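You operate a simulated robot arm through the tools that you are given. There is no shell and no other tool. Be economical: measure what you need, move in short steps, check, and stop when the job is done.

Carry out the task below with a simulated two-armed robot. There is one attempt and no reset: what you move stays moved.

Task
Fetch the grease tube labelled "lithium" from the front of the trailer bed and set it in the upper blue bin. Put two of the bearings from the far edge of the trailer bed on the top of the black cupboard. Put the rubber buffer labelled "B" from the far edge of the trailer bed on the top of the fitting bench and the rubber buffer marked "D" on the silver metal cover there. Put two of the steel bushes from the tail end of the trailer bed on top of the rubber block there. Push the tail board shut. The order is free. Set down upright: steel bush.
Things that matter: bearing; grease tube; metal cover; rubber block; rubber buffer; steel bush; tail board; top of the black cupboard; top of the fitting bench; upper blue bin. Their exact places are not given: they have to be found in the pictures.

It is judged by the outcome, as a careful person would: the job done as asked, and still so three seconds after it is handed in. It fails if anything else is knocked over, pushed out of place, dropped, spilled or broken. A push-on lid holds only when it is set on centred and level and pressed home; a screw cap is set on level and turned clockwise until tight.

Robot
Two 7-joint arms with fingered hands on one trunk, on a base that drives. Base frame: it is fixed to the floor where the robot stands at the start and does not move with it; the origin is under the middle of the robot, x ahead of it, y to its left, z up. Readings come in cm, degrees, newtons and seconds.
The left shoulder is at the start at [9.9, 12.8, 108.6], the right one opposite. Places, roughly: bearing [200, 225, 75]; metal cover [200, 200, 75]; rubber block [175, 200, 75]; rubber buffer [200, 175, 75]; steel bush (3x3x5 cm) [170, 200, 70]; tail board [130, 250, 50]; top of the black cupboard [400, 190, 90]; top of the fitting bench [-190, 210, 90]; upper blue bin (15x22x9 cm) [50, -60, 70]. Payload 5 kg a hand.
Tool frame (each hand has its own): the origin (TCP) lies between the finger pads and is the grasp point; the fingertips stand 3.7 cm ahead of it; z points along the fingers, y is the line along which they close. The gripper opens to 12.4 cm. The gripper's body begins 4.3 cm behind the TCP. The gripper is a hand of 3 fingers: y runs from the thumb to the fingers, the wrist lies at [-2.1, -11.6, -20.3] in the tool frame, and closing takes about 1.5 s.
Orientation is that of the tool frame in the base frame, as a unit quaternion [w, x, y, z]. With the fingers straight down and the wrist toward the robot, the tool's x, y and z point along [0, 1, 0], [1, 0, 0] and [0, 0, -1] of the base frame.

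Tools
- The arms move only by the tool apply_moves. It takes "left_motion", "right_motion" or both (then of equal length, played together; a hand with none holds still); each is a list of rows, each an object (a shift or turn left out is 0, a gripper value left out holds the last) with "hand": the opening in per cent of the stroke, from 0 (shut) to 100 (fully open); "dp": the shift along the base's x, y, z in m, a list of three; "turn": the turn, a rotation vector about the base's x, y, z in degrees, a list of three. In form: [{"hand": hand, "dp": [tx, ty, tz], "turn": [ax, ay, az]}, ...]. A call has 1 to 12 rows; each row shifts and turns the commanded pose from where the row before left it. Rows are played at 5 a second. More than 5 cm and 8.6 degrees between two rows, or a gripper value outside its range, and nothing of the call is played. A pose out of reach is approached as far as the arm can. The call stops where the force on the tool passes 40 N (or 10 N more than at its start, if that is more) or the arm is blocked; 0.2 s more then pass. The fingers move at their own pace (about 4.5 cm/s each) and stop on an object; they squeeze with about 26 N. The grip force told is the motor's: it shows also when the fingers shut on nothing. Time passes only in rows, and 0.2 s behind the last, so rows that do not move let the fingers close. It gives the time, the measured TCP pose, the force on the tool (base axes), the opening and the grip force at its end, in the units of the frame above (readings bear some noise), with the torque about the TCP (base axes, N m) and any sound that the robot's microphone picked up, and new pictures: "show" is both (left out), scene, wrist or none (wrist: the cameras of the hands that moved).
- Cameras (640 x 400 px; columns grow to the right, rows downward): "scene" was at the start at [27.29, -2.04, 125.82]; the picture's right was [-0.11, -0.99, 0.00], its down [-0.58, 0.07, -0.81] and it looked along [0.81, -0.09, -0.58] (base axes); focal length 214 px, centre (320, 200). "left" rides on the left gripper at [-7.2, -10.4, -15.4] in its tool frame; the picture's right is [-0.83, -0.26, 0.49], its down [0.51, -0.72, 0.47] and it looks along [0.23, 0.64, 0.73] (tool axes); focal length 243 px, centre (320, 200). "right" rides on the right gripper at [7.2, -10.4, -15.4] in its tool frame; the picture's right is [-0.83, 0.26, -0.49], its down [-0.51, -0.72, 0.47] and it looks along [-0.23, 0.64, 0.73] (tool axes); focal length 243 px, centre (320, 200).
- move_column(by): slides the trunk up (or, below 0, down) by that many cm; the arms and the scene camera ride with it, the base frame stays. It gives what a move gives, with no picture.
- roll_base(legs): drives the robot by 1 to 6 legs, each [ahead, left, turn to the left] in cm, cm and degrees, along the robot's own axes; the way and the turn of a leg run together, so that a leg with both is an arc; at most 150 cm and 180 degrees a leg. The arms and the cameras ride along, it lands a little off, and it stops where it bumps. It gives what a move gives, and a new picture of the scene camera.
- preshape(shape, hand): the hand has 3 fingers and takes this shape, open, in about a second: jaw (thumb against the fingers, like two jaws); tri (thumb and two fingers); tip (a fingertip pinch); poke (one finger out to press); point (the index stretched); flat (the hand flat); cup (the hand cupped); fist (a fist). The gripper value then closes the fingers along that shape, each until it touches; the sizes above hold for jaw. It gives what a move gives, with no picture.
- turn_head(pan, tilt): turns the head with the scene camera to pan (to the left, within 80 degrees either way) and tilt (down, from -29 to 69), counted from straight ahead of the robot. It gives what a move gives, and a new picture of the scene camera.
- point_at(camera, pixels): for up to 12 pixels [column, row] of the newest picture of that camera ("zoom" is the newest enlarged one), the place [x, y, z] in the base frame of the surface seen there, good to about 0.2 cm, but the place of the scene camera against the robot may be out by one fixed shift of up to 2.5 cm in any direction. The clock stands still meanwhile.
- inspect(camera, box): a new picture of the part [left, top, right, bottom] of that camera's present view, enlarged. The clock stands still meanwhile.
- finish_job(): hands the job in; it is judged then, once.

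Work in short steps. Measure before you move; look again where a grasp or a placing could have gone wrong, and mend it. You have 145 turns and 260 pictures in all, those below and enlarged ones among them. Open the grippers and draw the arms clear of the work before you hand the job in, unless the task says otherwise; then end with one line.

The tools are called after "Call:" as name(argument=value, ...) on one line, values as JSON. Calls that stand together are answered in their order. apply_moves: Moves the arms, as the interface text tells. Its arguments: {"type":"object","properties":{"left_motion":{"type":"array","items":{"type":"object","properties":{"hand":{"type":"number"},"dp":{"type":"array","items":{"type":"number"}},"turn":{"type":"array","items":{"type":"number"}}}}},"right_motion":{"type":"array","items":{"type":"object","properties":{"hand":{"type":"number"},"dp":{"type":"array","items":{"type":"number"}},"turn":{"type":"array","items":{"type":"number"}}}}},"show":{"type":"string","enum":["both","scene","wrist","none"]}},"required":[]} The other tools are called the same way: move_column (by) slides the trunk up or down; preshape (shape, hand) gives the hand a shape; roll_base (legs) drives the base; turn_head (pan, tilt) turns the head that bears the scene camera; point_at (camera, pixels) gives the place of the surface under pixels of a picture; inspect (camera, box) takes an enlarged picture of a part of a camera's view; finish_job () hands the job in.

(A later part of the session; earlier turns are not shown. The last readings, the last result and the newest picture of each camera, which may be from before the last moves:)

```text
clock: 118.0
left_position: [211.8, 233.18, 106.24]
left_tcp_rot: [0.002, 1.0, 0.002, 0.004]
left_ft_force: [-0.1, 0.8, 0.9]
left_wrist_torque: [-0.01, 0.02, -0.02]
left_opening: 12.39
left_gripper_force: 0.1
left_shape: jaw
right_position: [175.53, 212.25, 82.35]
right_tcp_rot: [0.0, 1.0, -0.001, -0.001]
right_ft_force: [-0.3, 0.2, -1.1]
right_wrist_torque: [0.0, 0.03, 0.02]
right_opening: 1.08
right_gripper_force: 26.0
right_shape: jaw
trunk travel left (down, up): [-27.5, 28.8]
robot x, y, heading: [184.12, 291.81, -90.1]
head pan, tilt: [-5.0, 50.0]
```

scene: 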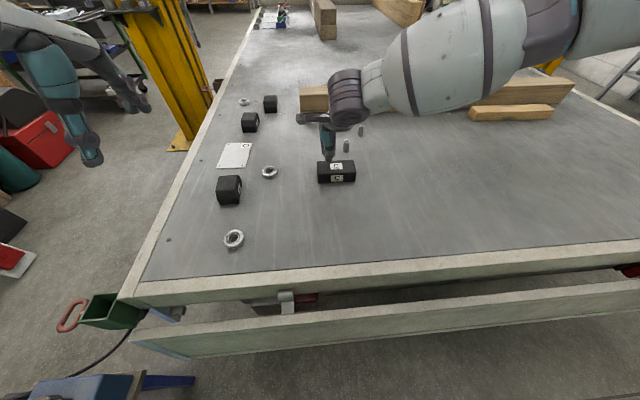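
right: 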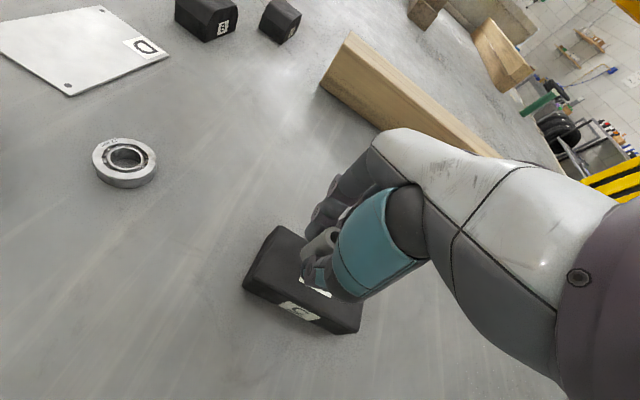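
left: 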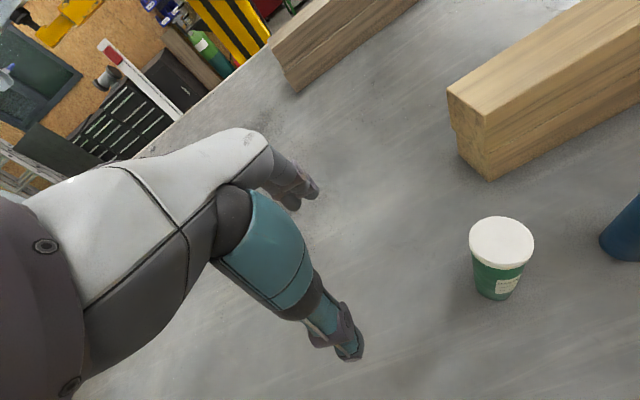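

Lowering onto the block top, expecting contact near z≈78.8.

Call:
apply_moves(right_motion=[{"dp": [0, 0, -0.028]}, {"dp": [0, 0, -0.004]}, {"dp": [0, 0, -0.003]}, {"dp": [0, 0, 0]}], show="none")

Call:
apply_moves(right_motion=[{"dp": [0, 0, -0.003]}, {"dp": [0, 0, 0]}], show="wrist")

```text
clock: 119.0
left_position: [211.94, 232.97, 106.11]
left_tcp_rot: [0.002, 1.0, 0.002, 0.003]
left_ft_force: [-0.3, 0.3, -0.5]
left_wrist_torque: [0.02, 0.0, 0.0]
left_opening: 12.41
left_gripper_force: 0.2
left_shape: jaw
right_position: [175.56, 212.07, 78.86]
right_tcp_rot: [-0.001, 1.0, 0.001, -0.001]
right_ft_force: [-0.2, 0.5, -0.8]
right_wrist_torque: [0.01, 0.01, 0.04]
right_opening: 1.08
right_gripper_force: 25.7
right_shape: jaw
trunk travel left (down, up): [-27.5, 28.8]
robot x, y, heading: [183.82, 291.1, -90.3]
head pan, tilt: [-5.0, 50.0]
```

```text
clock: 119.6
left_position: [211.78, 233.23, 106.24]
left_tcp_rot: [0.002, 1.0, 0.002, 0.004]
left_ft_force: [-0.2, -0.8, -1.1]
left_wrist_torque: [-0.03, -0.01, -0.01]
left_opening: 12.4
left_gripper_force: 0.1
left_shape: jaw
right_position: [175.55, 212.07, 78.69]
right_tcp_rot: [0.0, 1.0, 0.0, -0.001]
right_ft_force: [-2.0, 0.7, 8.3]
right_wrist_torque: [-0.09, 0.0, 0.0]
right_opening: 1.07
right_gripper_force: 26.2
right_shape: jaw
trunk travel left (down, up): [-27.5, 28.8]
robot x, y, heading: [184.02, 292.1, -90.2]
head pan, tilt: [-5.0, 50.0]
```

right: 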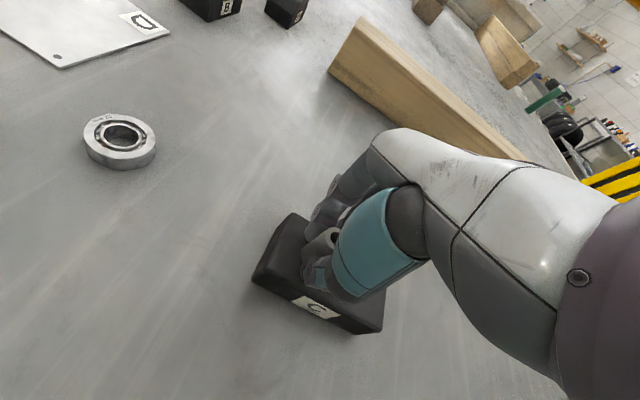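

Contact (8 N up). I open gently to about 5 cm and lift straight up.

Call:
apply_moves(right_motion=[{"dp": [0, 0, 0.001], "hand": 12}, {"hand": 20}, {"hand": 30}, {"hand": 45}, {"hand": 45}, {"hand": 45}, {"dp": [0, 0, 0.02]}, {"dp": [0, 0, 0.04]}, {"dp": [0, 0, 0.04]}, {"dp": [0, 0, 0.0]}], show="wrist")

```text
clock: 121.8
left_position: [211.85, 233.06, 106.04]
left_tcp_rot: [0.001, 1.0, 0.002, 0.004]
left_ft_force: [-0.8, -0.2, -0.6]
left_wrist_torque: [0.03, 0.02, -0.03]
left_opening: 12.39
left_gripper_force: 0.0
left_shape: jaw
right_position: [175.49, 211.98, 88.77]
right_tcp_rot: [-0.002, 1.0, 0.001, -0.001]
right_ft_force: [0.1, -0.1, 0.0]
right_wrist_torque: [0.02, 0.05, 0.01]
right_opening: 5.54
right_gripper_force: 0.0
right_shape: jaw
trunk travel left (down, up): [-27.5, 28.8]
robot x, y, heading: [183.73, 291.77, -90.0]
head pan, tilt: [-5.0, 50.0]
```

right: 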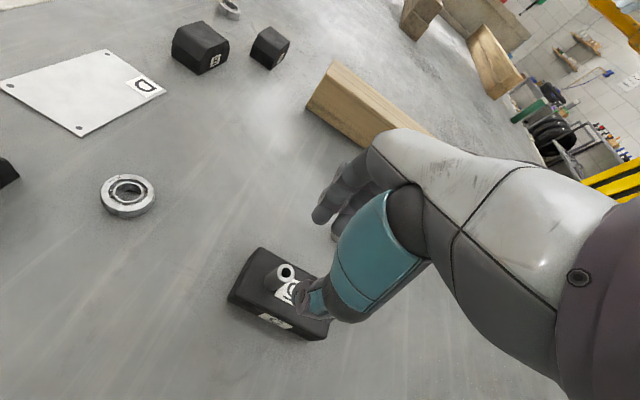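

Bush 1 stands on the block. Now over bush 2 at (166.4, 198.2).

Call:
apply_moves(right_motion=[{"dp": [-0.03, -0.04, 0], "hand": 60}, {"dp": [-0.03, -0.04, 0]}, {"dp": [-0.031, -0.038, 0]}, {"dp": [0, -0.02, -0.03]}, {"dp": [0, 0, -0.04]}, {"dp": [0, 0, 0]}], show="wrist")

```text
clock: 123.2
left_position: [211.89, 233.16, 106.21]
left_tcp_rot: [0.002, 1.0, 0.002, 0.004]
left_ft_force: [0.1, 0.2, 0.3]
left_wrist_torque: [-0.01, 0.05, 0.03]
left_opening: 12.41
left_gripper_force: 0.0
left_shape: jaw
right_position: [166.32, 198.31, 81.86]
right_tcp_rot: [0.0, 1.0, 0.0, -0.001]
right_ft_force: [-0.4, 0.6, 0.0]
right_wrist_torque: [0.01, 0.0, 0.03]
right_opening: 7.38
right_gripper_force: 0.1
right_shape: jaw
trunk travel left (down, up): [-27.5, 28.8]
robot x, y, heading: [183.85, 291.99, -90.0]
head pan, tilt: [-5.0, 50.0]
```

right: 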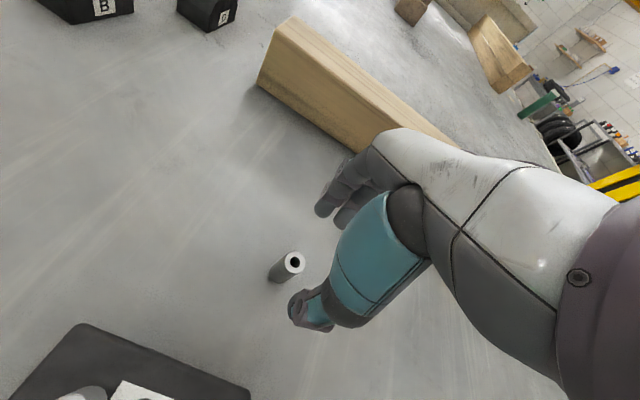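

Reach is fine; I go down to z≈74.2 and close.

Call:
apply_moves(right_motion=[{"dp": [0, 0, -0.04]}, {"dp": [0, 0, -0.036]}, {"hand": 40}, {"hand": 0}, {"hand": 0}, {"hand": 0}, {"hand": 0}, {"hand": 0}, {"hand": 0}, {"dp": [0, 0, 0.04]}, {"dp": [0, 0, 0.04]}, {"dp": [0, 0, 0]}], show="wrist")

```text
clock: 125.8
left_position: [211.77, 233.03, 106.2]
left_tcp_rot: [0.001, 1.0, 0.002, 0.003]
left_ft_force: [-0.2, -0.6, -0.6]
left_wrist_torque: [0.04, -0.02, -0.01]
left_opening: 12.4
left_gripper_force: 0.1
left_shape: jaw
right_position: [166.21, 198.25, 82.09]
right_tcp_rot: [-0.001, 1.0, 0.0, -0.001]
right_ft_force: [-0.5, 0.2, 0.3]
right_wrist_torque: [-0.01, 0.03, -0.02]
right_opening: 1.08
right_gripper_force: 26.2
right_shape: jaw
trunk travel left (down, up): [-27.5, 28.8]
robot x, y, heading: [183.62, 291.24, -90.1]
head pan, tilt: [-5.0, 50.0]
```

right: 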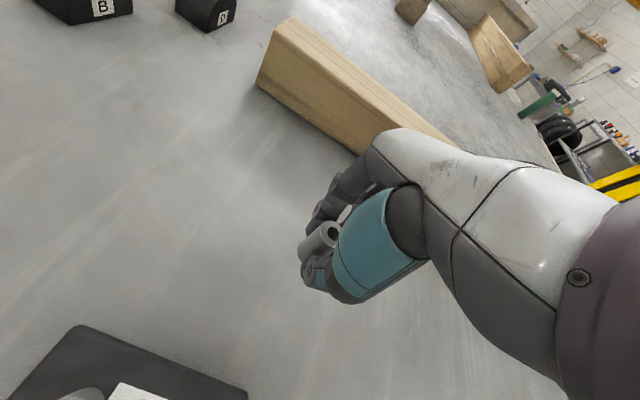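

Bush 2 held. Carry to the block's right part (168.9, 212.1), staying high, then lower.

Call:
apply_moves(right_motion=[{"dp": [0.01, 0.03, 0.02]}, {"dp": [0.01, 0.04, 0]}, {"dp": [0.007, 0.04, 0]}, {"dp": [0, 0.0285, 0]}, {"dp": [0, 0, -0.03]}, {"dp": [0, 0, -0.022]}, {"dp": [0, 0, 0]}], show="wrist")

```text
clock: 127.4
left_position: [211.92, 233.18, 106.11]
left_tcp_rot: [0.002, 1.0, 0.002, 0.004]
left_ft_force: [0.6, -0.4, 0.3]
left_wrist_torque: [0.0, -0.05, 0.0]
left_opening: 12.36
left_gripper_force: 0.1
left_shape: jaw
right_position: [169.08, 212.11, 78.73]
right_tcp_rot: [-0.001, 1.0, 0.0, -0.001]
right_ft_force: [-0.8, 0.1, -2.0]
right_wrist_torque: [0.01, -0.01, 0.01]
right_opening: 1.07
right_gripper_force: 26.2
right_shape: jaw
trunk travel left (down, up): [-27.5, 28.8]
robot x, y, heading: [183.43, 291.61, -90.0]
head pan, tilt: [-5.0, 50.0]
```

right: 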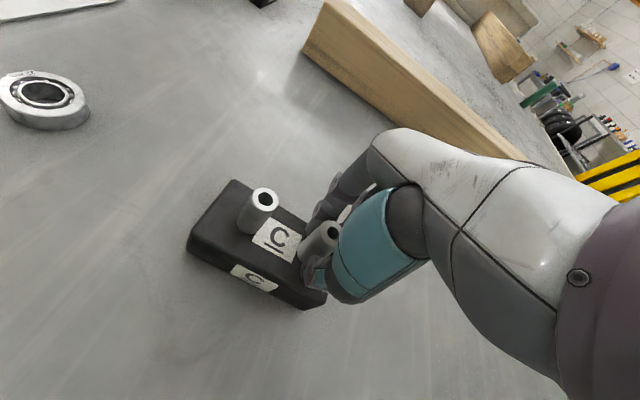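

Almost touching; I nudge down to contact.

Call:
apply_moves(right_motion=[{"dp": [0, 0, -0.003]}, {"dp": [0, 0, 0]}], show="none")

```text
clock: 128.0
left_position: [211.92, 233.09, 106.14]
left_tcp_rot: [0.002, 1.0, 0.001, 0.003]
left_ft_force: [-0.2, 0.1, 1.1]
left_wrist_torque: [-0.01, -0.01, -0.04]
left_opening: 12.39
left_gripper_force: 0.1
left_shape: jaw
right_position: [169.15, 211.95, 78.56]
right_tcp_rot: [0.0, 1.0, -0.001, -0.002]
right_ft_force: [-1.0, -0.2, 4.3]
right_wrist_torque: [-0.05, 0.0, -0.02]
right_opening: 1.09
right_gripper_force: 25.7
right_shape: jaw
trunk travel left (down, up): [-27.5, 28.8]
robot x, y, heading: [184.18, 291.4, -90.0]
head pan, tilt: [-5.0, 50.0]
```

Contact; open slowly and lift.

Call:
apply_moves(right_motion=[{"dp": [0, 0, 0.0005], "hand": 12}, {"hand": 20}, {"hand": 30}, {"hand": 45}, {"hand": 45}, {"hand": 45}, {"dp": [0, 0, 0.02]}, {"dp": [0, 0, 0.04]}, {"dp": [0, 0, 0.04]}, {"dp": [0, 0.04, 0.02]}, {"dp": [0, 0.04, 0.02]}], show="both")

```text
clock: 130.4
left_position: [211.83, 233.25, 106.35]
left_tcp_rot: [0.003, 1.0, 0.003, 0.004]
left_ft_force: [0.4, 0.4, 0.2]
left_wrist_torque: [-0.02, -0.01, -0.01]
left_opening: 12.4
left_gripper_force: 0.0
left_shape: jaw
right_position: [169.04, 220.39, 92.78]
right_tcp_rot: [0.0, 1.0, -0.001, -0.001]
right_ft_force: [-0.8, 1.0, 0.5]
right_wrist_torque: [-0.04, 0.0, 0.01]
right_opening: 5.59
right_gripper_force: 0.0
right_shape: jaw
trunk travel left (down, up): [-27.5, 28.8]
robot x, y, heading: [183.52, 291.9, -90.6]
head pan, tilt: [-5.0, 50.0]
```

scene: 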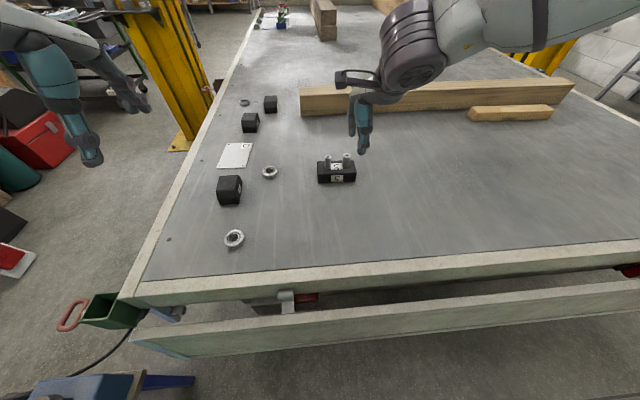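
right: 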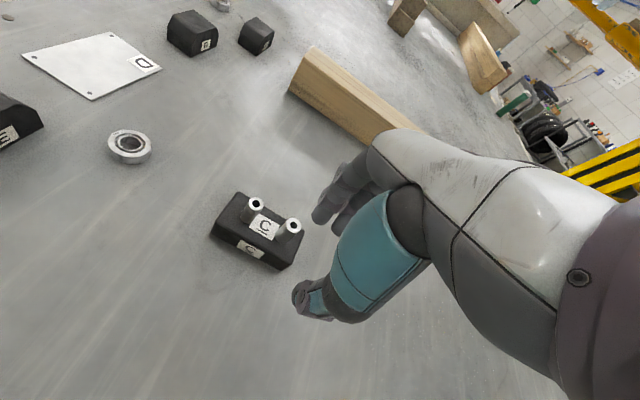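

Both bushes stand upright on the block. Now the tail board: I back off to about (130, 341) so both hands can lift its lower edge, and tuck the right hand.

Call:
roll_base(legs=[[-49, 0, 0.3], [0, -54, 0]])

Call:
turn_head(pan=0, tilt=40)

```text
clock: 136.0
left_position: [158.16, 281.51, 106.19]
left_tcp_rot: [0.002, 1.0, 0.011, 0.004]
left_ft_force: [0.2, -0.1, -0.2]
left_wrist_torque: [0.01, 0.01, -0.01]
left_opening: 12.39
left_gripper_force: 0.1
left_shape: jaw
right_position: [115.65, 267.89, 92.56]
right_tcp_rot: [-0.001, 1.0, 0.007, -0.001]
right_ft_force: [0.5, 0.7, -0.3]
right_wrist_torque: [0.0, 0.01, 0.02]
right_opening: 5.56
right_gripper_force: 0.0
right_shape: jaw
trunk travel left (down, up): [-27.5, 28.8]
robot x, y, heading: [129.28, 339.85, -89.2]
head pan, tilt: [-5.0, 50.0]
```

scene: 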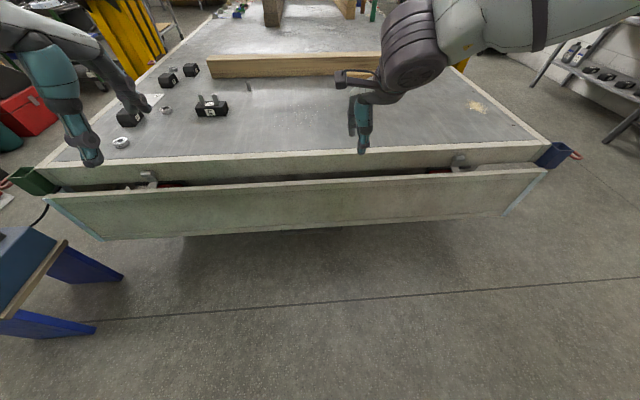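

```text
clock: 136.7
left_position: [158.12, 281.61, 106.11]
left_tcp_rot: [0.002, 1.0, 0.01, 0.004]
left_ft_force: [-0.3, -0.7, 0.4]
left_wrist_torque: [0.03, 0.0, -0.02]
left_opening: 12.4
left_gripper_force: 0.0
left_shape: jaw
right_position: [115.64, 268.01, 92.58]
right_tcp_rot: [-0.001, 1.0, 0.008, -0.001]
right_ft_force: [0.0, 1.1, 0.7]
right_wrist_torque: [0.01, -0.02, -0.04]
right_opening: 5.58
right_gripper_force: 0.0
right_shape: jaw
trunk travel left (down, up): [-27.5, 28.8]
robot x, y, heading: [129.39, 339.85, -89.5]
head pan, tilt: [0.0, 40.0]
```

scene: 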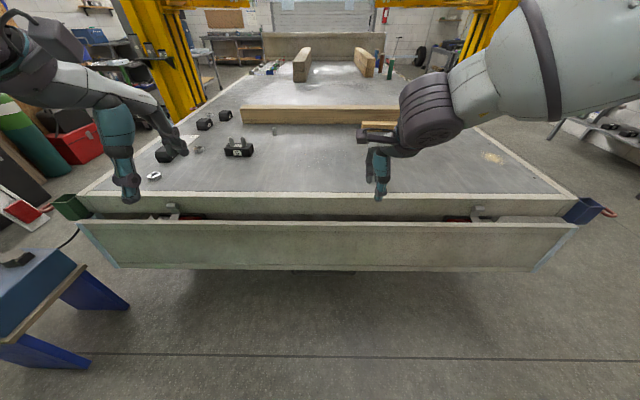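

I measure the board's face profile and the hinge arms from here.

Call:
point_at(camera="scene", pixels=[[330, 198], [330, 210], [330, 221], [330, 226], [330, 240], [330, 255], [330, 264], [330, 268], [172, 206], [173, 215], [90, 240], [570, 240]])

Call:
inspect(camera="scene", box=[60, 180, 220, 280])

```text
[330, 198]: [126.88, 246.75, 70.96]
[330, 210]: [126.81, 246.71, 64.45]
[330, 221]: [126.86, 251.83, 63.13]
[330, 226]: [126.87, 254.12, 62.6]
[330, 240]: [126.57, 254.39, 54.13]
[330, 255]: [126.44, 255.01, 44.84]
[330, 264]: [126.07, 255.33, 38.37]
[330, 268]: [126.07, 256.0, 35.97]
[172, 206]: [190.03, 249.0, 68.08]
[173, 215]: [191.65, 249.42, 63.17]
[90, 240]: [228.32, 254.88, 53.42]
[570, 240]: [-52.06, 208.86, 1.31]
```

```text
4.00 times, centred on (140, 230) of scene
```

zoom: 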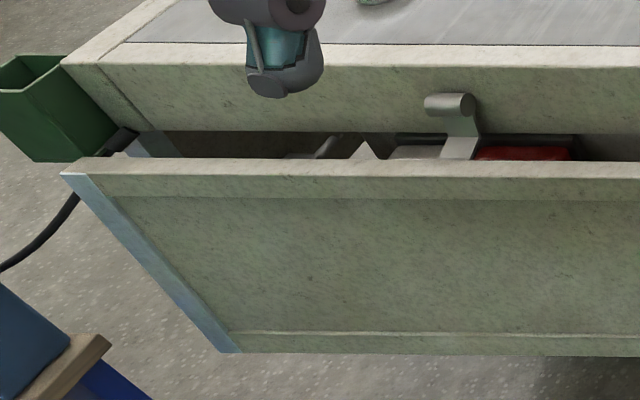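

Board bottom is at about y 255, z 35, pins near (248, 67). I move both hands back to y≈283 and start turning them so the fingers point forward (closed, thumbs inboard).

Call:
apply_moves(left_motion=[{"hand": 0, "turn": [-4.62, 4.62, 4.62]}, {"turn": [-4.62, 4.62, 4.62]}, {"turn": [-4.62, 4.62, 4.62]}, {"turn": [-4.62, 4.62, 4.62]}, {"turn": [-4.62, 4.62, 4.62]}, {"turn": [-4.62, 4.62, 4.62]}, {"turn": [-4.62, 4.62, 4.62]}, {"turn": [-4.62, 4.62, 4.62]}, {"turn": [-4.62, 4.62, 4.62]}, {"turn": [-4.62, 4.62, 4.62]}, {"turn": [-4.62, 4.62, 4.62]}, {"turn": [-4.62, 4.62, 4.62]}], right_motion=[{"dp": [-0.03, 0.03, 0.02], "hand": 0}, {"dp": [-0.03, 0.03, 0.02], "turn": [0, 0, 0]}, {"dp": [-0.03, 0.03, 0.02], "turn": [-4.62, -4.62, -4.62]}, {"dp": [-0.03, 0.03, 0], "turn": [-4.62, -4.62, -4.62]}, {"turn": [-4.62, -4.62, -4.62]}, {"turn": [-4.62, -4.62, -4.62]}, {"turn": [-4.62, -4.62, -4.62]}, {"turn": [-4.62, -4.62, -4.62]}, {"turn": [-4.62, -4.62, -4.62]}, {"turn": [-4.62, -4.62, -4.62]}, {"turn": [-4.62, -4.62, -4.62]}, {"turn": [-4.62, -4.62, -4.62]}], show="scene")

```text
clock: 139.5
left_position: [161.09, 272.01, 108.76]
left_tcp_rot: [0.425, 0.664, 0.439, -0.431]
left_ft_force: [0.3, 0.0, 0.7]
left_wrist_torque: [0.02, 0.02, -0.03]
left_opening: 0.03
left_gripper_force: 26.1
left_shape: jaw
left hand out of reach, approached as far as the arm can: row 4, 5, 6, 7, 8, 9, 10, 11
right_position: [103.19, 271.39, 108.71]
right_tcp_rot: [0.36, 0.818, -0.28, 0.349]
right_ft_force: [0.6, 0.1, -0.6]
right_wrist_torque: [0.04, 0.0, -0.05]
right_opening: 0.0
right_gripper_force: 25.6
right_shape: jaw
right hand out of reach, approached as far as the arm can: row 5, 6, 7, 8, 9, 10, 11, 12
trunk travel left (down, up): [-27.5, 28.8]
robot x, y, heading: [128.99, 339.82, -89.3]
head pan, tilt: [0.0, 40.0]
stopped in row 12 (right hand): the arm was blocked; the commanded pose is now the measured one
```

scene: 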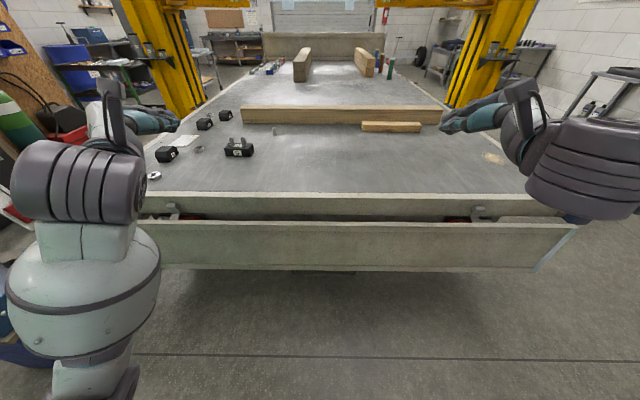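

Hands are partly turned and limited by being close to the shoulders. I lower the trunk 26 cm, which gives more room, then go on.

Call:
move_column(by=-26)

Call:
apply_moves(left_motion=[{"dp": [0, 0.01, -0.04]}, {"dp": [0, 0.01, -0.04]}, {"dp": [0, 0, -0.04]}, {"dp": [0, 0, -0.04]}, {"dp": [0, 0, -0.04], "turn": [-4, 4, 4]}, {"dp": [0, 0, -0.03], "turn": [-4, 4, 4]}, {"turn": [-4, 4, 4]}, {"turn": [-4, 4, 4]}], right_motion=[{"dp": [0, 0.01, -0.04]}, {"dp": [0, 0.01, -0.04]}, {"dp": [0, 0, -0.04]}, {"dp": [0, 0, -0.04]}, {"dp": [0, 0, -0.04], "turn": [-4.62, -4.62, -4.62]}, {"dp": [0, 0, -0.03], "turn": [-4.62, -4.62, -4.62]}, {"turn": [-4.62, -4.62, -4.62]}, {"turn": [-4.62, -4.62, -4.62]}], show="scene")

```text
clock: 142.2
left_position: [160.96, 266.17, 71.07]
left_tcp_rot: [0.358, 0.702, 0.48, -0.387]
left_ft_force: [0.3, 0.3, -0.3]
left_wrist_torque: [0.0, 0.0, 0.01]
left_opening: 0.0
left_gripper_force: 26.4
left_shape: jaw
right_position: [103.03, 265.44, 71.03]
right_tcp_rot: [0.278, 0.85, -0.313, 0.319]
right_ft_force: [0.8, 0.0, -0.5]
right_wrist_torque: [0.01, -0.01, -0.04]
right_opening: 0.0
right_gripper_force: 26.6
right_shape: jaw
trunk travel left (down, up): [-1.5, 54.8]
robot x, y, heading: [129.09, 339.93, -89.4]
head pan, tilt: [0.0, 40.0]
```

```text
clock: 143.1
left_position: [165.59, 266.65, 65.8]
left_tcp_rot: [0.433, 0.721, 0.428, -0.331]
left_ft_force: [0.1, -0.4, -0.3]
left_wrist_torque: [0.01, -0.02, 0.03]
left_opening: 0.0
left_gripper_force: 26.1
left_shape: jaw
right_position: [103.03, 265.47, 71.04]
right_tcp_rot: [0.278, 0.851, -0.313, 0.317]
right_ft_force: [-0.1, 0.0, 0.3]
right_wrist_torque: [0.0, -0.01, 0.0]
right_opening: 0.02
right_gripper_force: 26.2
right_shape: jaw
right hand out of reach, approached as far as the arm can: row 1, 2, 3, 4
trunk travel left (down, up): [-1.5, 54.8]
robot x, y, heading: [129.31, 339.41, -89.2]
head pan, tilt: [0.0, 40.0]
stopped in row 4 (left hand): the arm was blocked; the commanded pose is now the measured one
```

scene: 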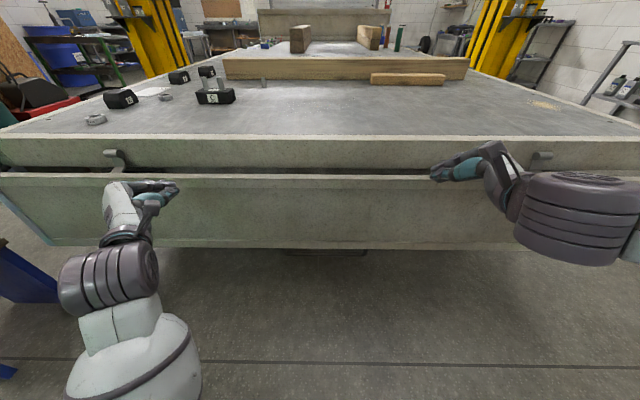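

The forward-pointing pose hits joint limits. I turn the hands sideways instead (fingers pointing inboard, wrists outboard), which makes a bar to lift the edge with.

Call:
apply_moves(left_motion=[{"dp": [0, 0.01, 0.01], "turn": [0.04, 3.46, -7.64]}, {"dp": [0, 0.01, 0.01], "turn": [0.04, 3.46, -7.64]}, {"turn": [0.04, 3.46, -7.64]}, {"turn": [0.04, 3.46, -7.64]}, {"turn": [0.04, 3.46, -7.64]}, {"turn": [0.04, 3.46, -7.64]}, {"turn": [0.04, 3.46, -7.64]}, {"turn": [0.04, 3.46, -7.64]}, {"turn": [0.04, 3.46, -7.64]}, {"turn": [0.04, 3.46, -7.64]}, {"turn": [0, 0, 0]}], right_motion=[{"dp": [0, 0.01, 0.01], "turn": [-0.34, -5.09, 5.66]}, {"dp": [0, 0.01, 0], "turn": [-0.34, -5.09, 5.66]}, {"turn": [-0.34, -5.09, 5.66]}, {"turn": [-0.34, -5.09, 5.66]}, {"turn": [-0.34, -5.09, 5.66]}, {"turn": [-0.34, -5.09, 5.66]}, {"turn": [-0.34, -5.09, 5.66]}, {"turn": [-0.34, -5.09, 5.66]}, {"turn": [-0.34, -5.09, 5.66]}, {"turn": [0, 0, 0]}, {"turn": [0, 0, 0]}], show="scene")

```text
clock: 145.5
left_position: [165.75, 268.73, 67.66]
left_tcp_rot: [0.002, -0.707, 0.0, 0.708]
left_ft_force: [0.1, 0.5, -0.5]
left_wrist_torque: [0.0, -0.01, 0.0]
left_opening: 0.0
left_gripper_force: 25.8
left_shape: jaw
right_position: [103.08, 267.39, 71.99]
right_tcp_rot: [-0.001, 0.707, 0.0, 0.707]
right_ft_force: [-0.7, 0.3, -0.2]
right_wrist_torque: [0.0, -0.01, 0.04]
right_opening: 0.0
right_gripper_force: 26.0
right_shape: jaw
trunk travel left (down, up): [-1.5, 54.8]
robot x, y, heading: [129.36, 339.58, -89.3]
head pan, tilt: [0.0, 40.0]
```

scene: 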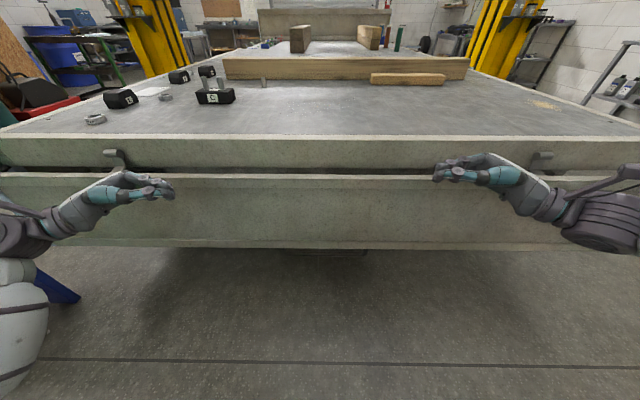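

Pose reached exactly. I lower both hands to z≈28 in front of the board (y≈271).

Call:
apply_moves(left_motion=[{"dp": [-0.02, 0.02, -0.03]}, {"dp": [-0.02, 0.01, -0.04]}, {"dp": [-0.02, 0, -0.04]}, {"dp": [-0.02, 0, -0.04]}, {"dp": [-0.02, 0, -0.04]}, {"dp": [-0.02, 0, -0.04]}, {"dp": [-0.01, 0, -0.04]}, {"dp": [0, 0, -0.04]}, {"dp": [0, 0, -0.04]}, {"dp": [0, 0, -0.03]}, {"dp": [0, 0, 0]}], right_motion=[{"dp": [0.02, 0.02, -0.04]}, {"dp": [0.02, 0.02, -0.04]}, {"dp": [0.02, 0, -0.04]}, {"dp": [0.02, 0, -0.04]}, {"dp": [0.01, 0, -0.04]}, {"dp": [0, 0, -0.04]}, {"dp": [0, 0, -0.04]}, {"dp": [0, 0, -0.04]}, {"dp": [0, 0, -0.04]}, {"dp": [0, 0, -0.04]}, {"dp": [0, 0, -0.02]}], show="scene")

```text
clock: 147.9
left_position: [152.66, 271.73, 29.5]
left_tcp_rot: [-0.001, 0.708, 0.0, -0.707]
left_ft_force: [0.1, -0.5, 0.1]
left_wrist_torque: [-0.01, 0.04, -0.01]
left_opening: 0.0
left_gripper_force: 26.0
left_shape: jaw
right_position: [111.96, 271.25, 29.7]
right_tcp_rot: [-0.001, 0.707, 0.001, 0.707]
right_ft_force: [0.6, 0.2, 0.2]
right_wrist_torque: [0.01, 0.03, 0.02]
right_opening: 0.02
right_gripper_force: 25.9
right_shape: jaw
trunk travel left (down, up): [-1.5, 54.8]
robot x, y, heading: [129.49, 339.61, -89.6]
head pan, tilt: [0.0, 40.0]
```

scene: 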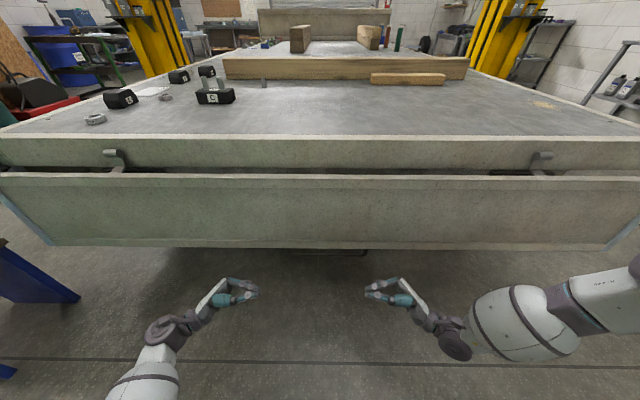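

Both hands are in front of and below the edge. I move forward under the edge (TCP y≈252), then raise to feel contact.

Call:
apply_moves(left_motion=[{"dp": [0, -0.04, 0]}, {"dp": [0, -0.04, 0]}, {"dp": [0, -0.04, 0]}, {"dp": [0, -0.04, 0]}, {"dp": [0, -0.035, 0]}, {"dp": [0, 0, 0.02]}, {"dp": [0, 0, 0.01]}, {"dp": [0, 0, 0.01]}, {"dp": [0, 0, 0]}], right_motion=[{"dp": [0, -0.04, 0]}, {"dp": [0, -0.04, 0]}, {"dp": [0, -0.04, 0]}, {"dp": [0, -0.04, 0]}, {"dp": [0, -0.03, 0]}, {"dp": [0, 0, 0.02]}, {"dp": [0, 0, 0.01]}, {"dp": [0, 0, 0.01]}, {"dp": [0, 0, 0]}], show="both")

```text
clock: 148.8
left_position: [152.41, 257.46, 29.71]
left_tcp_rot: [-0.001, 0.707, -0.001, -0.707]
left_ft_force: [1.0, -0.1, -0.6]
left_wrist_torque: [0.02, -0.03, 0.02]
left_opening: 0.0
left_gripper_force: 26.5
left_shape: jaw
right_position: [111.56, 258.21, 29.09]
right_tcp_rot: [-0.006, 0.71, -0.002, 0.704]
right_ft_force: [-9.5, 15.4, -3.4]
right_wrist_torque: [-0.1, -0.04, 0.15]
right_opening: 0.0
right_gripper_force: 26.7
right_shape: jaw
trunk travel left (down, up): [-1.5, 54.8]
robot x, y, heading: [129.55, 339.46, -89.4]
head pan, tilt: [0.0, 40.0]
stopped in row 4 (right hand): the force on the tool passed its limit (the readings are from after the stop); the commanded pose is now the measured one
```

scene: 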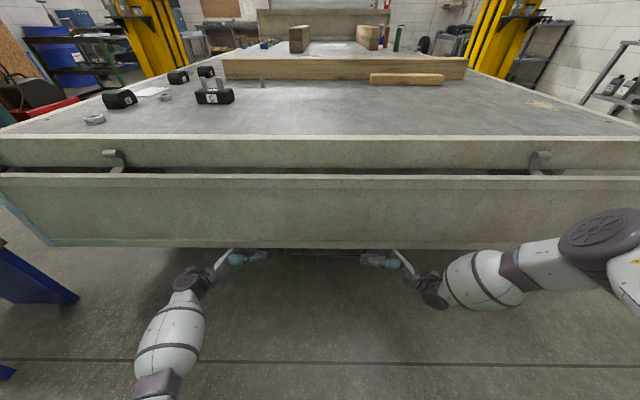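
right: 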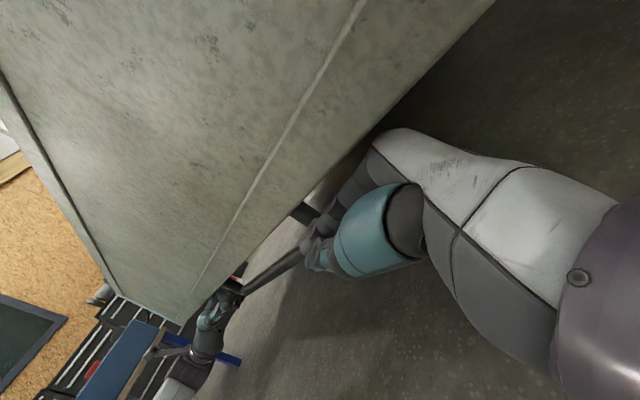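
left: 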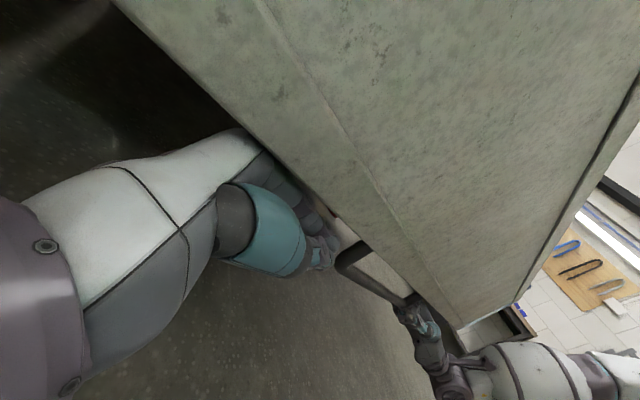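

The right fingers touched a dark bar under the board, seen at (260,275) in the right wrist picture. I measure it.

Call:
point_at(camera="right", pixels=[[262, 272], [290, 255], [303, 211], [230, 289], [345, 150], [310, 195], [215, 285], [190, 270]])

Call:
point_at(camera="left", pixels=[[375, 280], [345, 250], [340, 225], [395, 300], [400, 290], [300, 165]])

Call:
point_at(camera="scene", pixels=[[290, 251], [320, 252], [366, 251], [320, 246], [220, 242], [420, 246]])

```text
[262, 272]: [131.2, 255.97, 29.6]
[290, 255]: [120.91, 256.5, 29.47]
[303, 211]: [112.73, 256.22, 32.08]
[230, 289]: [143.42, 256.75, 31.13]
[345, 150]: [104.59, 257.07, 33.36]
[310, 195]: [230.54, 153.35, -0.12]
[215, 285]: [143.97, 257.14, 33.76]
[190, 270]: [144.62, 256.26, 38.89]
```

```text
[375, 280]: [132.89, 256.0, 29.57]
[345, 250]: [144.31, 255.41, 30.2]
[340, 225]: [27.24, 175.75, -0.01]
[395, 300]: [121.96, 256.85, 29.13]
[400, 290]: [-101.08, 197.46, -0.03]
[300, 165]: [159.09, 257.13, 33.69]
```

```text
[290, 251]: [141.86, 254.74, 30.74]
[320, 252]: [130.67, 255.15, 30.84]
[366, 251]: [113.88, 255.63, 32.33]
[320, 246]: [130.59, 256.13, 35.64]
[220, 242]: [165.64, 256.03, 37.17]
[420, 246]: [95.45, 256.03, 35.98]
```

It is a grab handle on the board's lower edge (x 113–146, y 256, z≈30). The way to swing it: get both hands behind and below it, then follow the arc about the pin. I lower to z≈23, slide toward the handle's middle, then drive 11 cm closer.

Call:
apply_moves(left_motion=[{"dp": [0, 0.01, -0.03]}, {"dp": [0, 0, -0.035]}, {"dp": [-0.04, 0, 0]}, {"dp": [-0.04, 0, 0]}, {"dp": [-0.035, 0, 0]}, {"dp": [0, 0, 0]}], right_motion=[{"dp": [0, 0.01, -0.03]}, {"dp": [0, 0, -0.03]}, {"dp": [0.04, 0, 0]}, {"dp": [0.04, 0, 0]}, {"dp": [0.005, 0, 0]}, {"dp": [0, 0, 0]}], show="none")

Call:
roll_base(legs=[[11, 0, -0.5]])

```text
clock: 150.2
left_position: [140.99, 258.16, 23.17]
left_tcp_rot: [-0.001, 0.708, -0.002, -0.706]
left_ft_force: [-0.1, 0.2, -0.5]
left_wrist_torque: [0.01, 0.01, -0.02]
left_opening: 0.0
left_gripper_force: 25.8
left_shape: jaw
right_position: [119.7, 259.76, 25.35]
right_tcp_rot: [-0.006, 0.71, -0.002, 0.704]
right_ft_force: [-0.7, 1.5, -1.9]
right_wrist_torque: [0.01, -0.06, -0.04]
right_opening: 0.02
right_gripper_force: 26.4
right_shape: jaw
right hand out of reach, approached as far as the arm can: row 2, 3, 4
trunk travel left (down, up): [-1.5, 54.8]
robot x, y, heading: [128.78, 339.71, -89.5]
head pan, tilt: [0.0, 40.0]
```

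```text
clock: 151.4
left_position: [140.24, 247.19, 23.24]
left_tcp_rot: [-0.004, 0.708, -0.004, -0.706]
left_ft_force: [-0.1, 0.0, 0.5]
left_wrist_torque: [0.05, 0.01, 0.03]
left_opening: 0.01
left_gripper_force: 26.7
left_shape: jaw
right_position: [118.93, 248.93, 25.44]
right_tcp_rot: [-0.002, 0.711, -0.007, 0.704]
right_ft_force: [-0.6, -0.2, 0.2]
right_wrist_torque: [0.01, -0.03, 0.01]
right_opening: 0.01
right_gripper_force: 25.8
right_shape: jaw
trunk travel left (down, up): [-1.5, 54.8]
robot x, y, heading: [129.57, 329.07, -90.0]
head pan, tilt: [0.0, 40.0]
```

scene: 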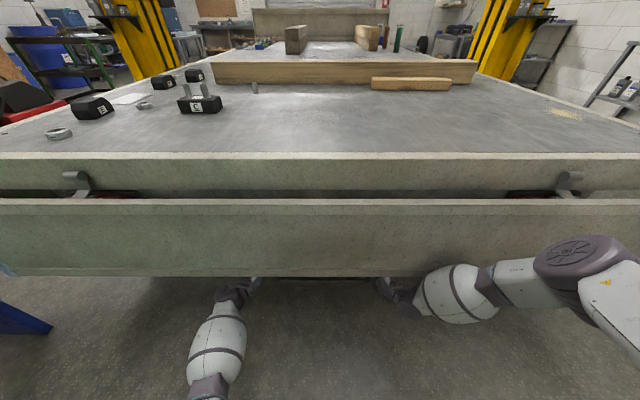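

Both hands are now behind and below the handle with no contact. Raise to z≈29 and pull gently outward.

Call:
apply_moves(left_motion=[{"dp": [0, 0.017, 0.03]}, {"dp": [0, 0, 0.028]}, {"dp": [0, 0.015, 0]}, {"dp": [0, 0.015, 0.002]}, {"dp": [0, 0.015, 0.003]}, {"dp": [0, 0.015, 0.003]}, {"dp": [0, 0, 0]}], right_motion=[{"dp": [0, 0, 0.02]}, {"dp": [0, 0, 0.018]}, {"dp": [0, 0.015, 0]}, {"dp": [0, 0.015, 0.002]}, {"dp": [0, 0.015, 0.003]}, {"dp": [0, 0.015, 0.003]}, {"dp": [0, 0, 0]}], show="scene")

```text
clock: 153.0
left_position: [140.35, 254.66, 29.71]
left_tcp_rot: [-0.005, 0.707, -0.003, -0.707]
left_ft_force: [0.4, -0.1, 0.4]
left_wrist_torque: [0.03, -0.01, -0.02]
left_opening: 0.0
left_gripper_force: 25.9
left_shape: jaw
right_position: [118.86, 254.93, 30.04]
right_tcp_rot: [-0.001, 0.71, -0.006, 0.704]
right_ft_force: [-2.7, -9.6, 0.6]
right_wrist_torque: [0.06, -0.04, 0.59]
right_opening: 0.0
right_gripper_force: 25.7
right_shape: jaw
trunk travel left (down, up): [-1.5, 54.8]
robot x, y, heading: [129.17, 328.49, -90.0]
head pan, tilt: [0.0, 40.0]
```

scene: 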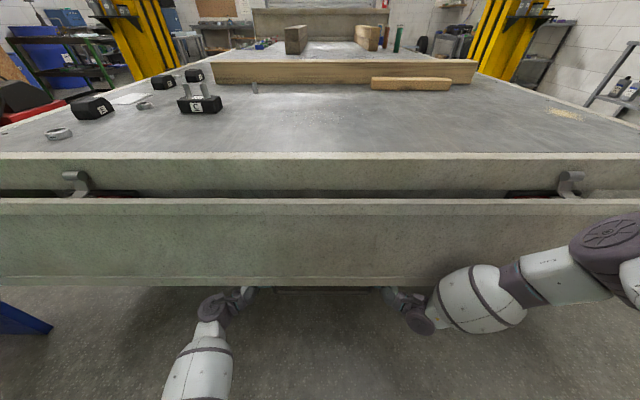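

The board swings with light force. I follow the arc about the pin, from 10° to 40°, with both hands together.

Call:
apply_moves(left_motion=[{"dp": [0, 0.032, 0.007]}, {"dp": [0, 0.031, 0.01]}, {"dp": [0, 0.03, 0.012]}, {"dp": [0, 0.029, 0.015]}, {"dp": [0, 0.027, 0.018]}, {"dp": [0, 0.026, 0.019]}, {"dp": [0, 0, 0]}], right_motion=[{"dp": [0, 0.032, 0.007]}, {"dp": [0, 0.031, 0.01]}, {"dp": [0, 0.03, 0.012]}, {"dp": [0, 0.029, 0.015]}, {"dp": [0, 0.027, 0.018]}, {"dp": [0, 0.026, 0.019]}, {"dp": [0, 0, 0]}], show="scene")

```text
clock: 154.6
left_position: [140.38, 272.33, 38.03]
left_tcp_rot: [-0.005, 0.708, -0.004, -0.706]
left_ft_force: [-0.5, -0.2, 0.0]
left_wrist_torque: [0.03, 0.03, -0.01]
left_opening: 0.01
left_gripper_force: 26.3
left_shape: jaw
right_position: [119.04, 272.16, 38.0]
right_tcp_rot: [-0.002, 0.711, -0.006, 0.703]
right_ft_force: [-4.8, -12.5, -11.2]
right_wrist_torque: [-0.15, -0.65, 0.84]
right_opening: 0.0
right_gripper_force: 25.9
right_shape: jaw
trunk travel left (down, up): [-1.5, 54.8]
robot x, y, heading: [129.3, 328.4, -90.0]
head pan, tilt: [0.0, 40.0]
```

scene: 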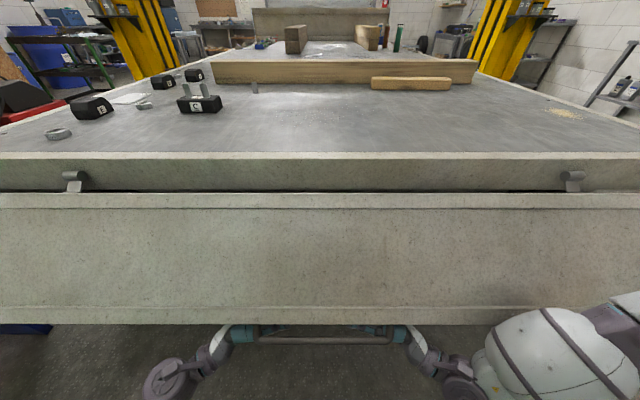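

The handle is riding on both hands, 17 N at most. Continue from 40° to 75°.

Call:
apply_moves(left_motion=[{"dp": [0, 0.024, 0.022]}, {"dp": [0, 0.022, 0.024]}, {"dp": [0, 0.019, 0.026]}, {"dp": [0, 0.018, 0.027]}, {"dp": [0, 0.015, 0.029]}, {"dp": [0, 0.012, 0.03]}, {"dp": [0, 0.01, 0.031]}, {"dp": [0, 0, 0]}], right_motion=[{"dp": [0, 0.024, 0.022]}, {"dp": [0, 0.022, 0.024]}, {"dp": [0, 0.019, 0.026]}, {"dp": [0, 0.018, 0.027]}, {"dp": [0, 0.015, 0.029]}, {"dp": [0, 0.012, 0.03]}, {"dp": [0, 0.01, 0.031]}, {"dp": [0, 0, 0]}], show="scene")

```text
clock: 156.4
left_position: [141.14, 283.33, 54.9]
left_tcp_rot: [-0.005, 0.708, -0.005, -0.707]
left_ft_force: [-4.9, 7.6, -16.8]
left_wrist_torque: [-0.18, 0.75, 0.38]
left_opening: 0.03
left_gripper_force: 26.1
left_shape: jaw
left hand out of reach, approached as far as the arm can: row 7
right_position: [118.32, 283.19, 54.32]
right_tcp_rot: [-0.002, 0.71, -0.004, 0.704]
right_ft_force: [2.5, 3.2, -6.6]
right_wrist_torque: [-0.23, -0.22, -0.22]
right_opening: 0.0
right_gripper_force: 25.8
right_shape: jaw
right hand out of reach, approached as far as the arm can: row 7
trunk travel left (down, up): [-1.5, 54.8]
robot x, y, heading: [129.14, 328.59, -89.9]
head pan, tilt: [0.0, 40.0]
```

scene: 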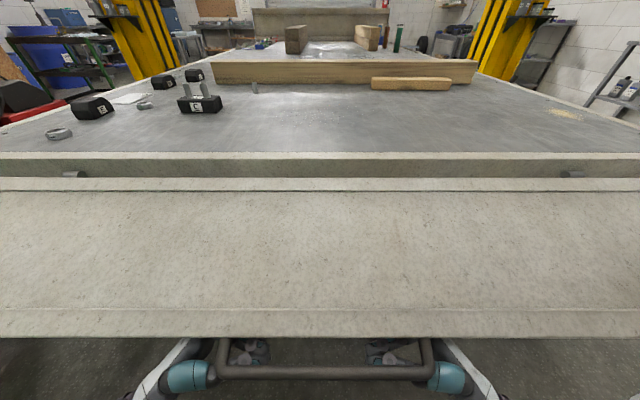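

The arms are now close to the body; the needed motion is nearly straight up, so I raise the trunk 12 cm with the hands as they are.

Call:
move_column(by=12)

Call:
turn_head(pan=0, tilt=45)

```text
clock: 157.9
left_position: [141.05, 283.21, 66.77]
left_tcp_rot: [0.005, -0.707, 0.004, 0.707]
left_ft_force: [2.5, 4.8, -23.8]
left_wrist_torque: [0.66, 1.87, 0.45]
left_opening: 0.0
left_gripper_force: 26.2
left_shape: jaw
right_position: [118.45, 283.06, 66.39]
right_tcp_rot: [-0.002, 0.711, -0.006, 0.703]
right_ft_force: [-0.4, 0.3, -0.8]
right_wrist_torque: [-0.02, -0.03, -0.02]
right_opening: 0.0
right_gripper_force: 26.1
right_shape: jaw
trunk travel left (down, up): [-13.5, 42.8]
robot x, y, heading: [129.42, 328.42, -89.8]
head pan, tilt: [0.0, 40.0]
```

```text
clock: 158.6
left_position: [141.03, 283.11, 66.84]
left_tcp_rot: [0.005, -0.707, 0.004, 0.707]
left_ft_force: [2.4, 3.8, -23.4]
left_wrist_torque: [0.68, 1.9, 0.38]
left_opening: 0.0
left_gripper_force: 26.0
left_shape: jaw
right_position: [118.47, 283.06, 66.44]
right_tcp_rot: [-0.002, 0.71, -0.006, 0.704]
right_ft_force: [0.3, 0.1, 0.2]
right_wrist_torque: [0.01, 0.03, 0.0]
right_opening: 0.02
right_gripper_force: 25.9
right_shape: jaw
trunk travel left (down, up): [-13.5, 42.8]
robot x, y, heading: [129.25, 328.51, -89.7]
head pan, tilt: [0.0, 45.0]
```

scene: 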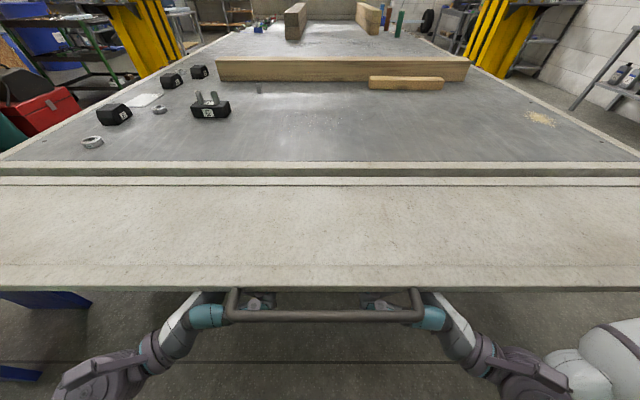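

Board is level, resting on the left hand (24 N). Raise the trunk another 12 cm.

Call:
move_column(by=12)

Call:
apply_moves(left_motion=[{"dp": [0, -0.012, 0.03]}, {"dp": [0, -0.015, 0.029]}, {"dp": [0, -0.018, 0.027]}, {"dp": [0, -0.019, 0.026]}, {"dp": [0, 0, 0]}], right_motion=[{"dp": [0, -0.012, 0.03]}, {"dp": [0, -0.015, 0.029]}, {"dp": [0, -0.018, 0.027]}, {"dp": [0, -0.019, 0.026]}, {"dp": [0, 0, 0]}], show="scene")

```text
clock: 160.1
left_position: [140.89, 283.31, 78.96]
left_tcp_rot: [-0.005, 0.707, -0.006, -0.707]
left_ft_force: [0.6, 12.4, -14.7]
left_wrist_torque: [0.3, 1.05, 0.96]
left_opening: 0.02
left_gripper_force: 25.9
left_shape: jaw
right_position: [118.53, 283.2, 78.34]
right_tcp_rot: [-0.002, 0.71, -0.005, 0.704]
right_ft_force: [-0.4, -0.3, 0.5]
right_wrist_torque: [-0.02, 0.01, -0.02]
right_opening: 0.0
right_gripper_force: 25.7
right_shape: jaw
trunk travel left (down, up): [-25.5, 30.8]
robot x, y, heading: [129.27, 328.47, -90.1]
head pan, tilt: [0.0, 45.0]
```

```text
clock: 161.3
left_position: [141.15, 276.74, 90.38]
left_tcp_rot: [-0.004, 0.708, -0.005, -0.706]
left_ft_force: [0.6, 0.7, -1.1]
left_wrist_torque: [0.0, -0.03, 0.01]
left_opening: 0.0
left_gripper_force: 25.9
left_shape: jaw
right_position: [118.27, 276.69, 89.61]
right_tcp_rot: [-0.001, 0.71, -0.006, 0.704]
right_ft_force: [-3.2, 7.4, -9.8]
right_wrist_torque: [0.2, -0.54, -0.49]
right_opening: 0.01
right_gripper_force: 26.1
right_shape: jaw
trunk travel left (down, up): [-25.5, 30.8]
robot x, y, heading: [129.44, 328.9, -89.9]
head pan, tilt: [0.0, 45.0]
```

scene: 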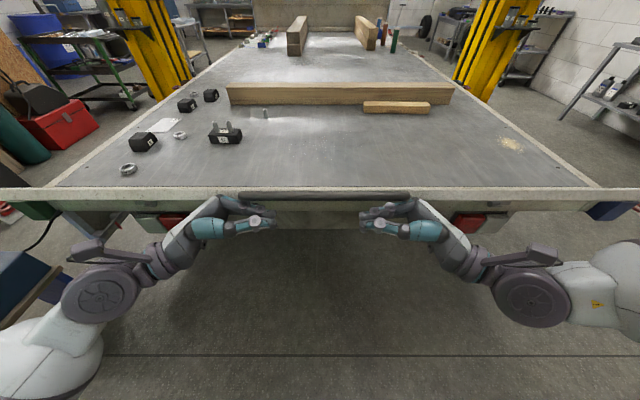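

Past level at about 130°. Continue over the top, pushing toward −y from 130° to 165°.

Call:
apply_moves(left_motion=[{"dp": [0, -0.022, 0.024]}, {"dp": [0, -0.024, 0.022]}, {"dp": [0, -0.026, 0.019]}, {"dp": [0, -0.027, 0.018]}, {"dp": [0, -0.029, 0.015]}, {"dp": [0, -0.03, 0.012]}, {"dp": [0, -0.031, 0.01]}, {"dp": [0, 0, 0]}], right_motion=[{"dp": [0, -0.022, 0.024]}, {"dp": [0, -0.024, 0.022]}, {"dp": [0, -0.026, 0.019]}, {"dp": [0, -0.027, 0.018]}, {"dp": [0, -0.029, 0.015]}, {"dp": [0, -0.03, 0.012]}, {"dp": [0, -0.031, 0.01]}, {"dp": [0, 0, 0]}], show="scene")

```text
clock: 163.1
left_position: [140.95, 257.88, 102.2]
left_tcp_rot: [-0.004, 0.708, -0.004, -0.706]
left_ft_force: [0.9, 0.3, -0.4]
left_wrist_torque: [-0.01, 0.0, 0.04]
left_opening: 0.0
left_gripper_force: 25.7
left_shape: jaw
right_position: [118.23, 257.87, 101.68]
right_tcp_rot: [-0.001, 0.71, -0.005, 0.704]
right_ft_force: [0.0, 0.0, 0.4]
right_wrist_torque: [0.0, -0.01, -0.03]
right_opening: 0.0
right_gripper_force: 26.6
right_shape: jaw
trunk travel left (down, up): [-25.5, 30.8]
robot x, y, heading: [129.57, 328.73, -90.0]
head pan, tilt: [0.0, 45.0]
```

scene: 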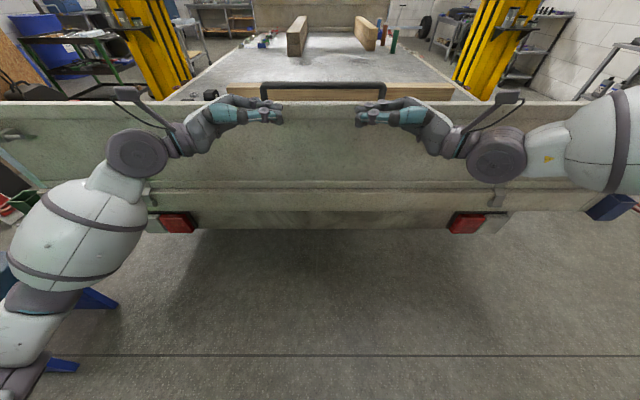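

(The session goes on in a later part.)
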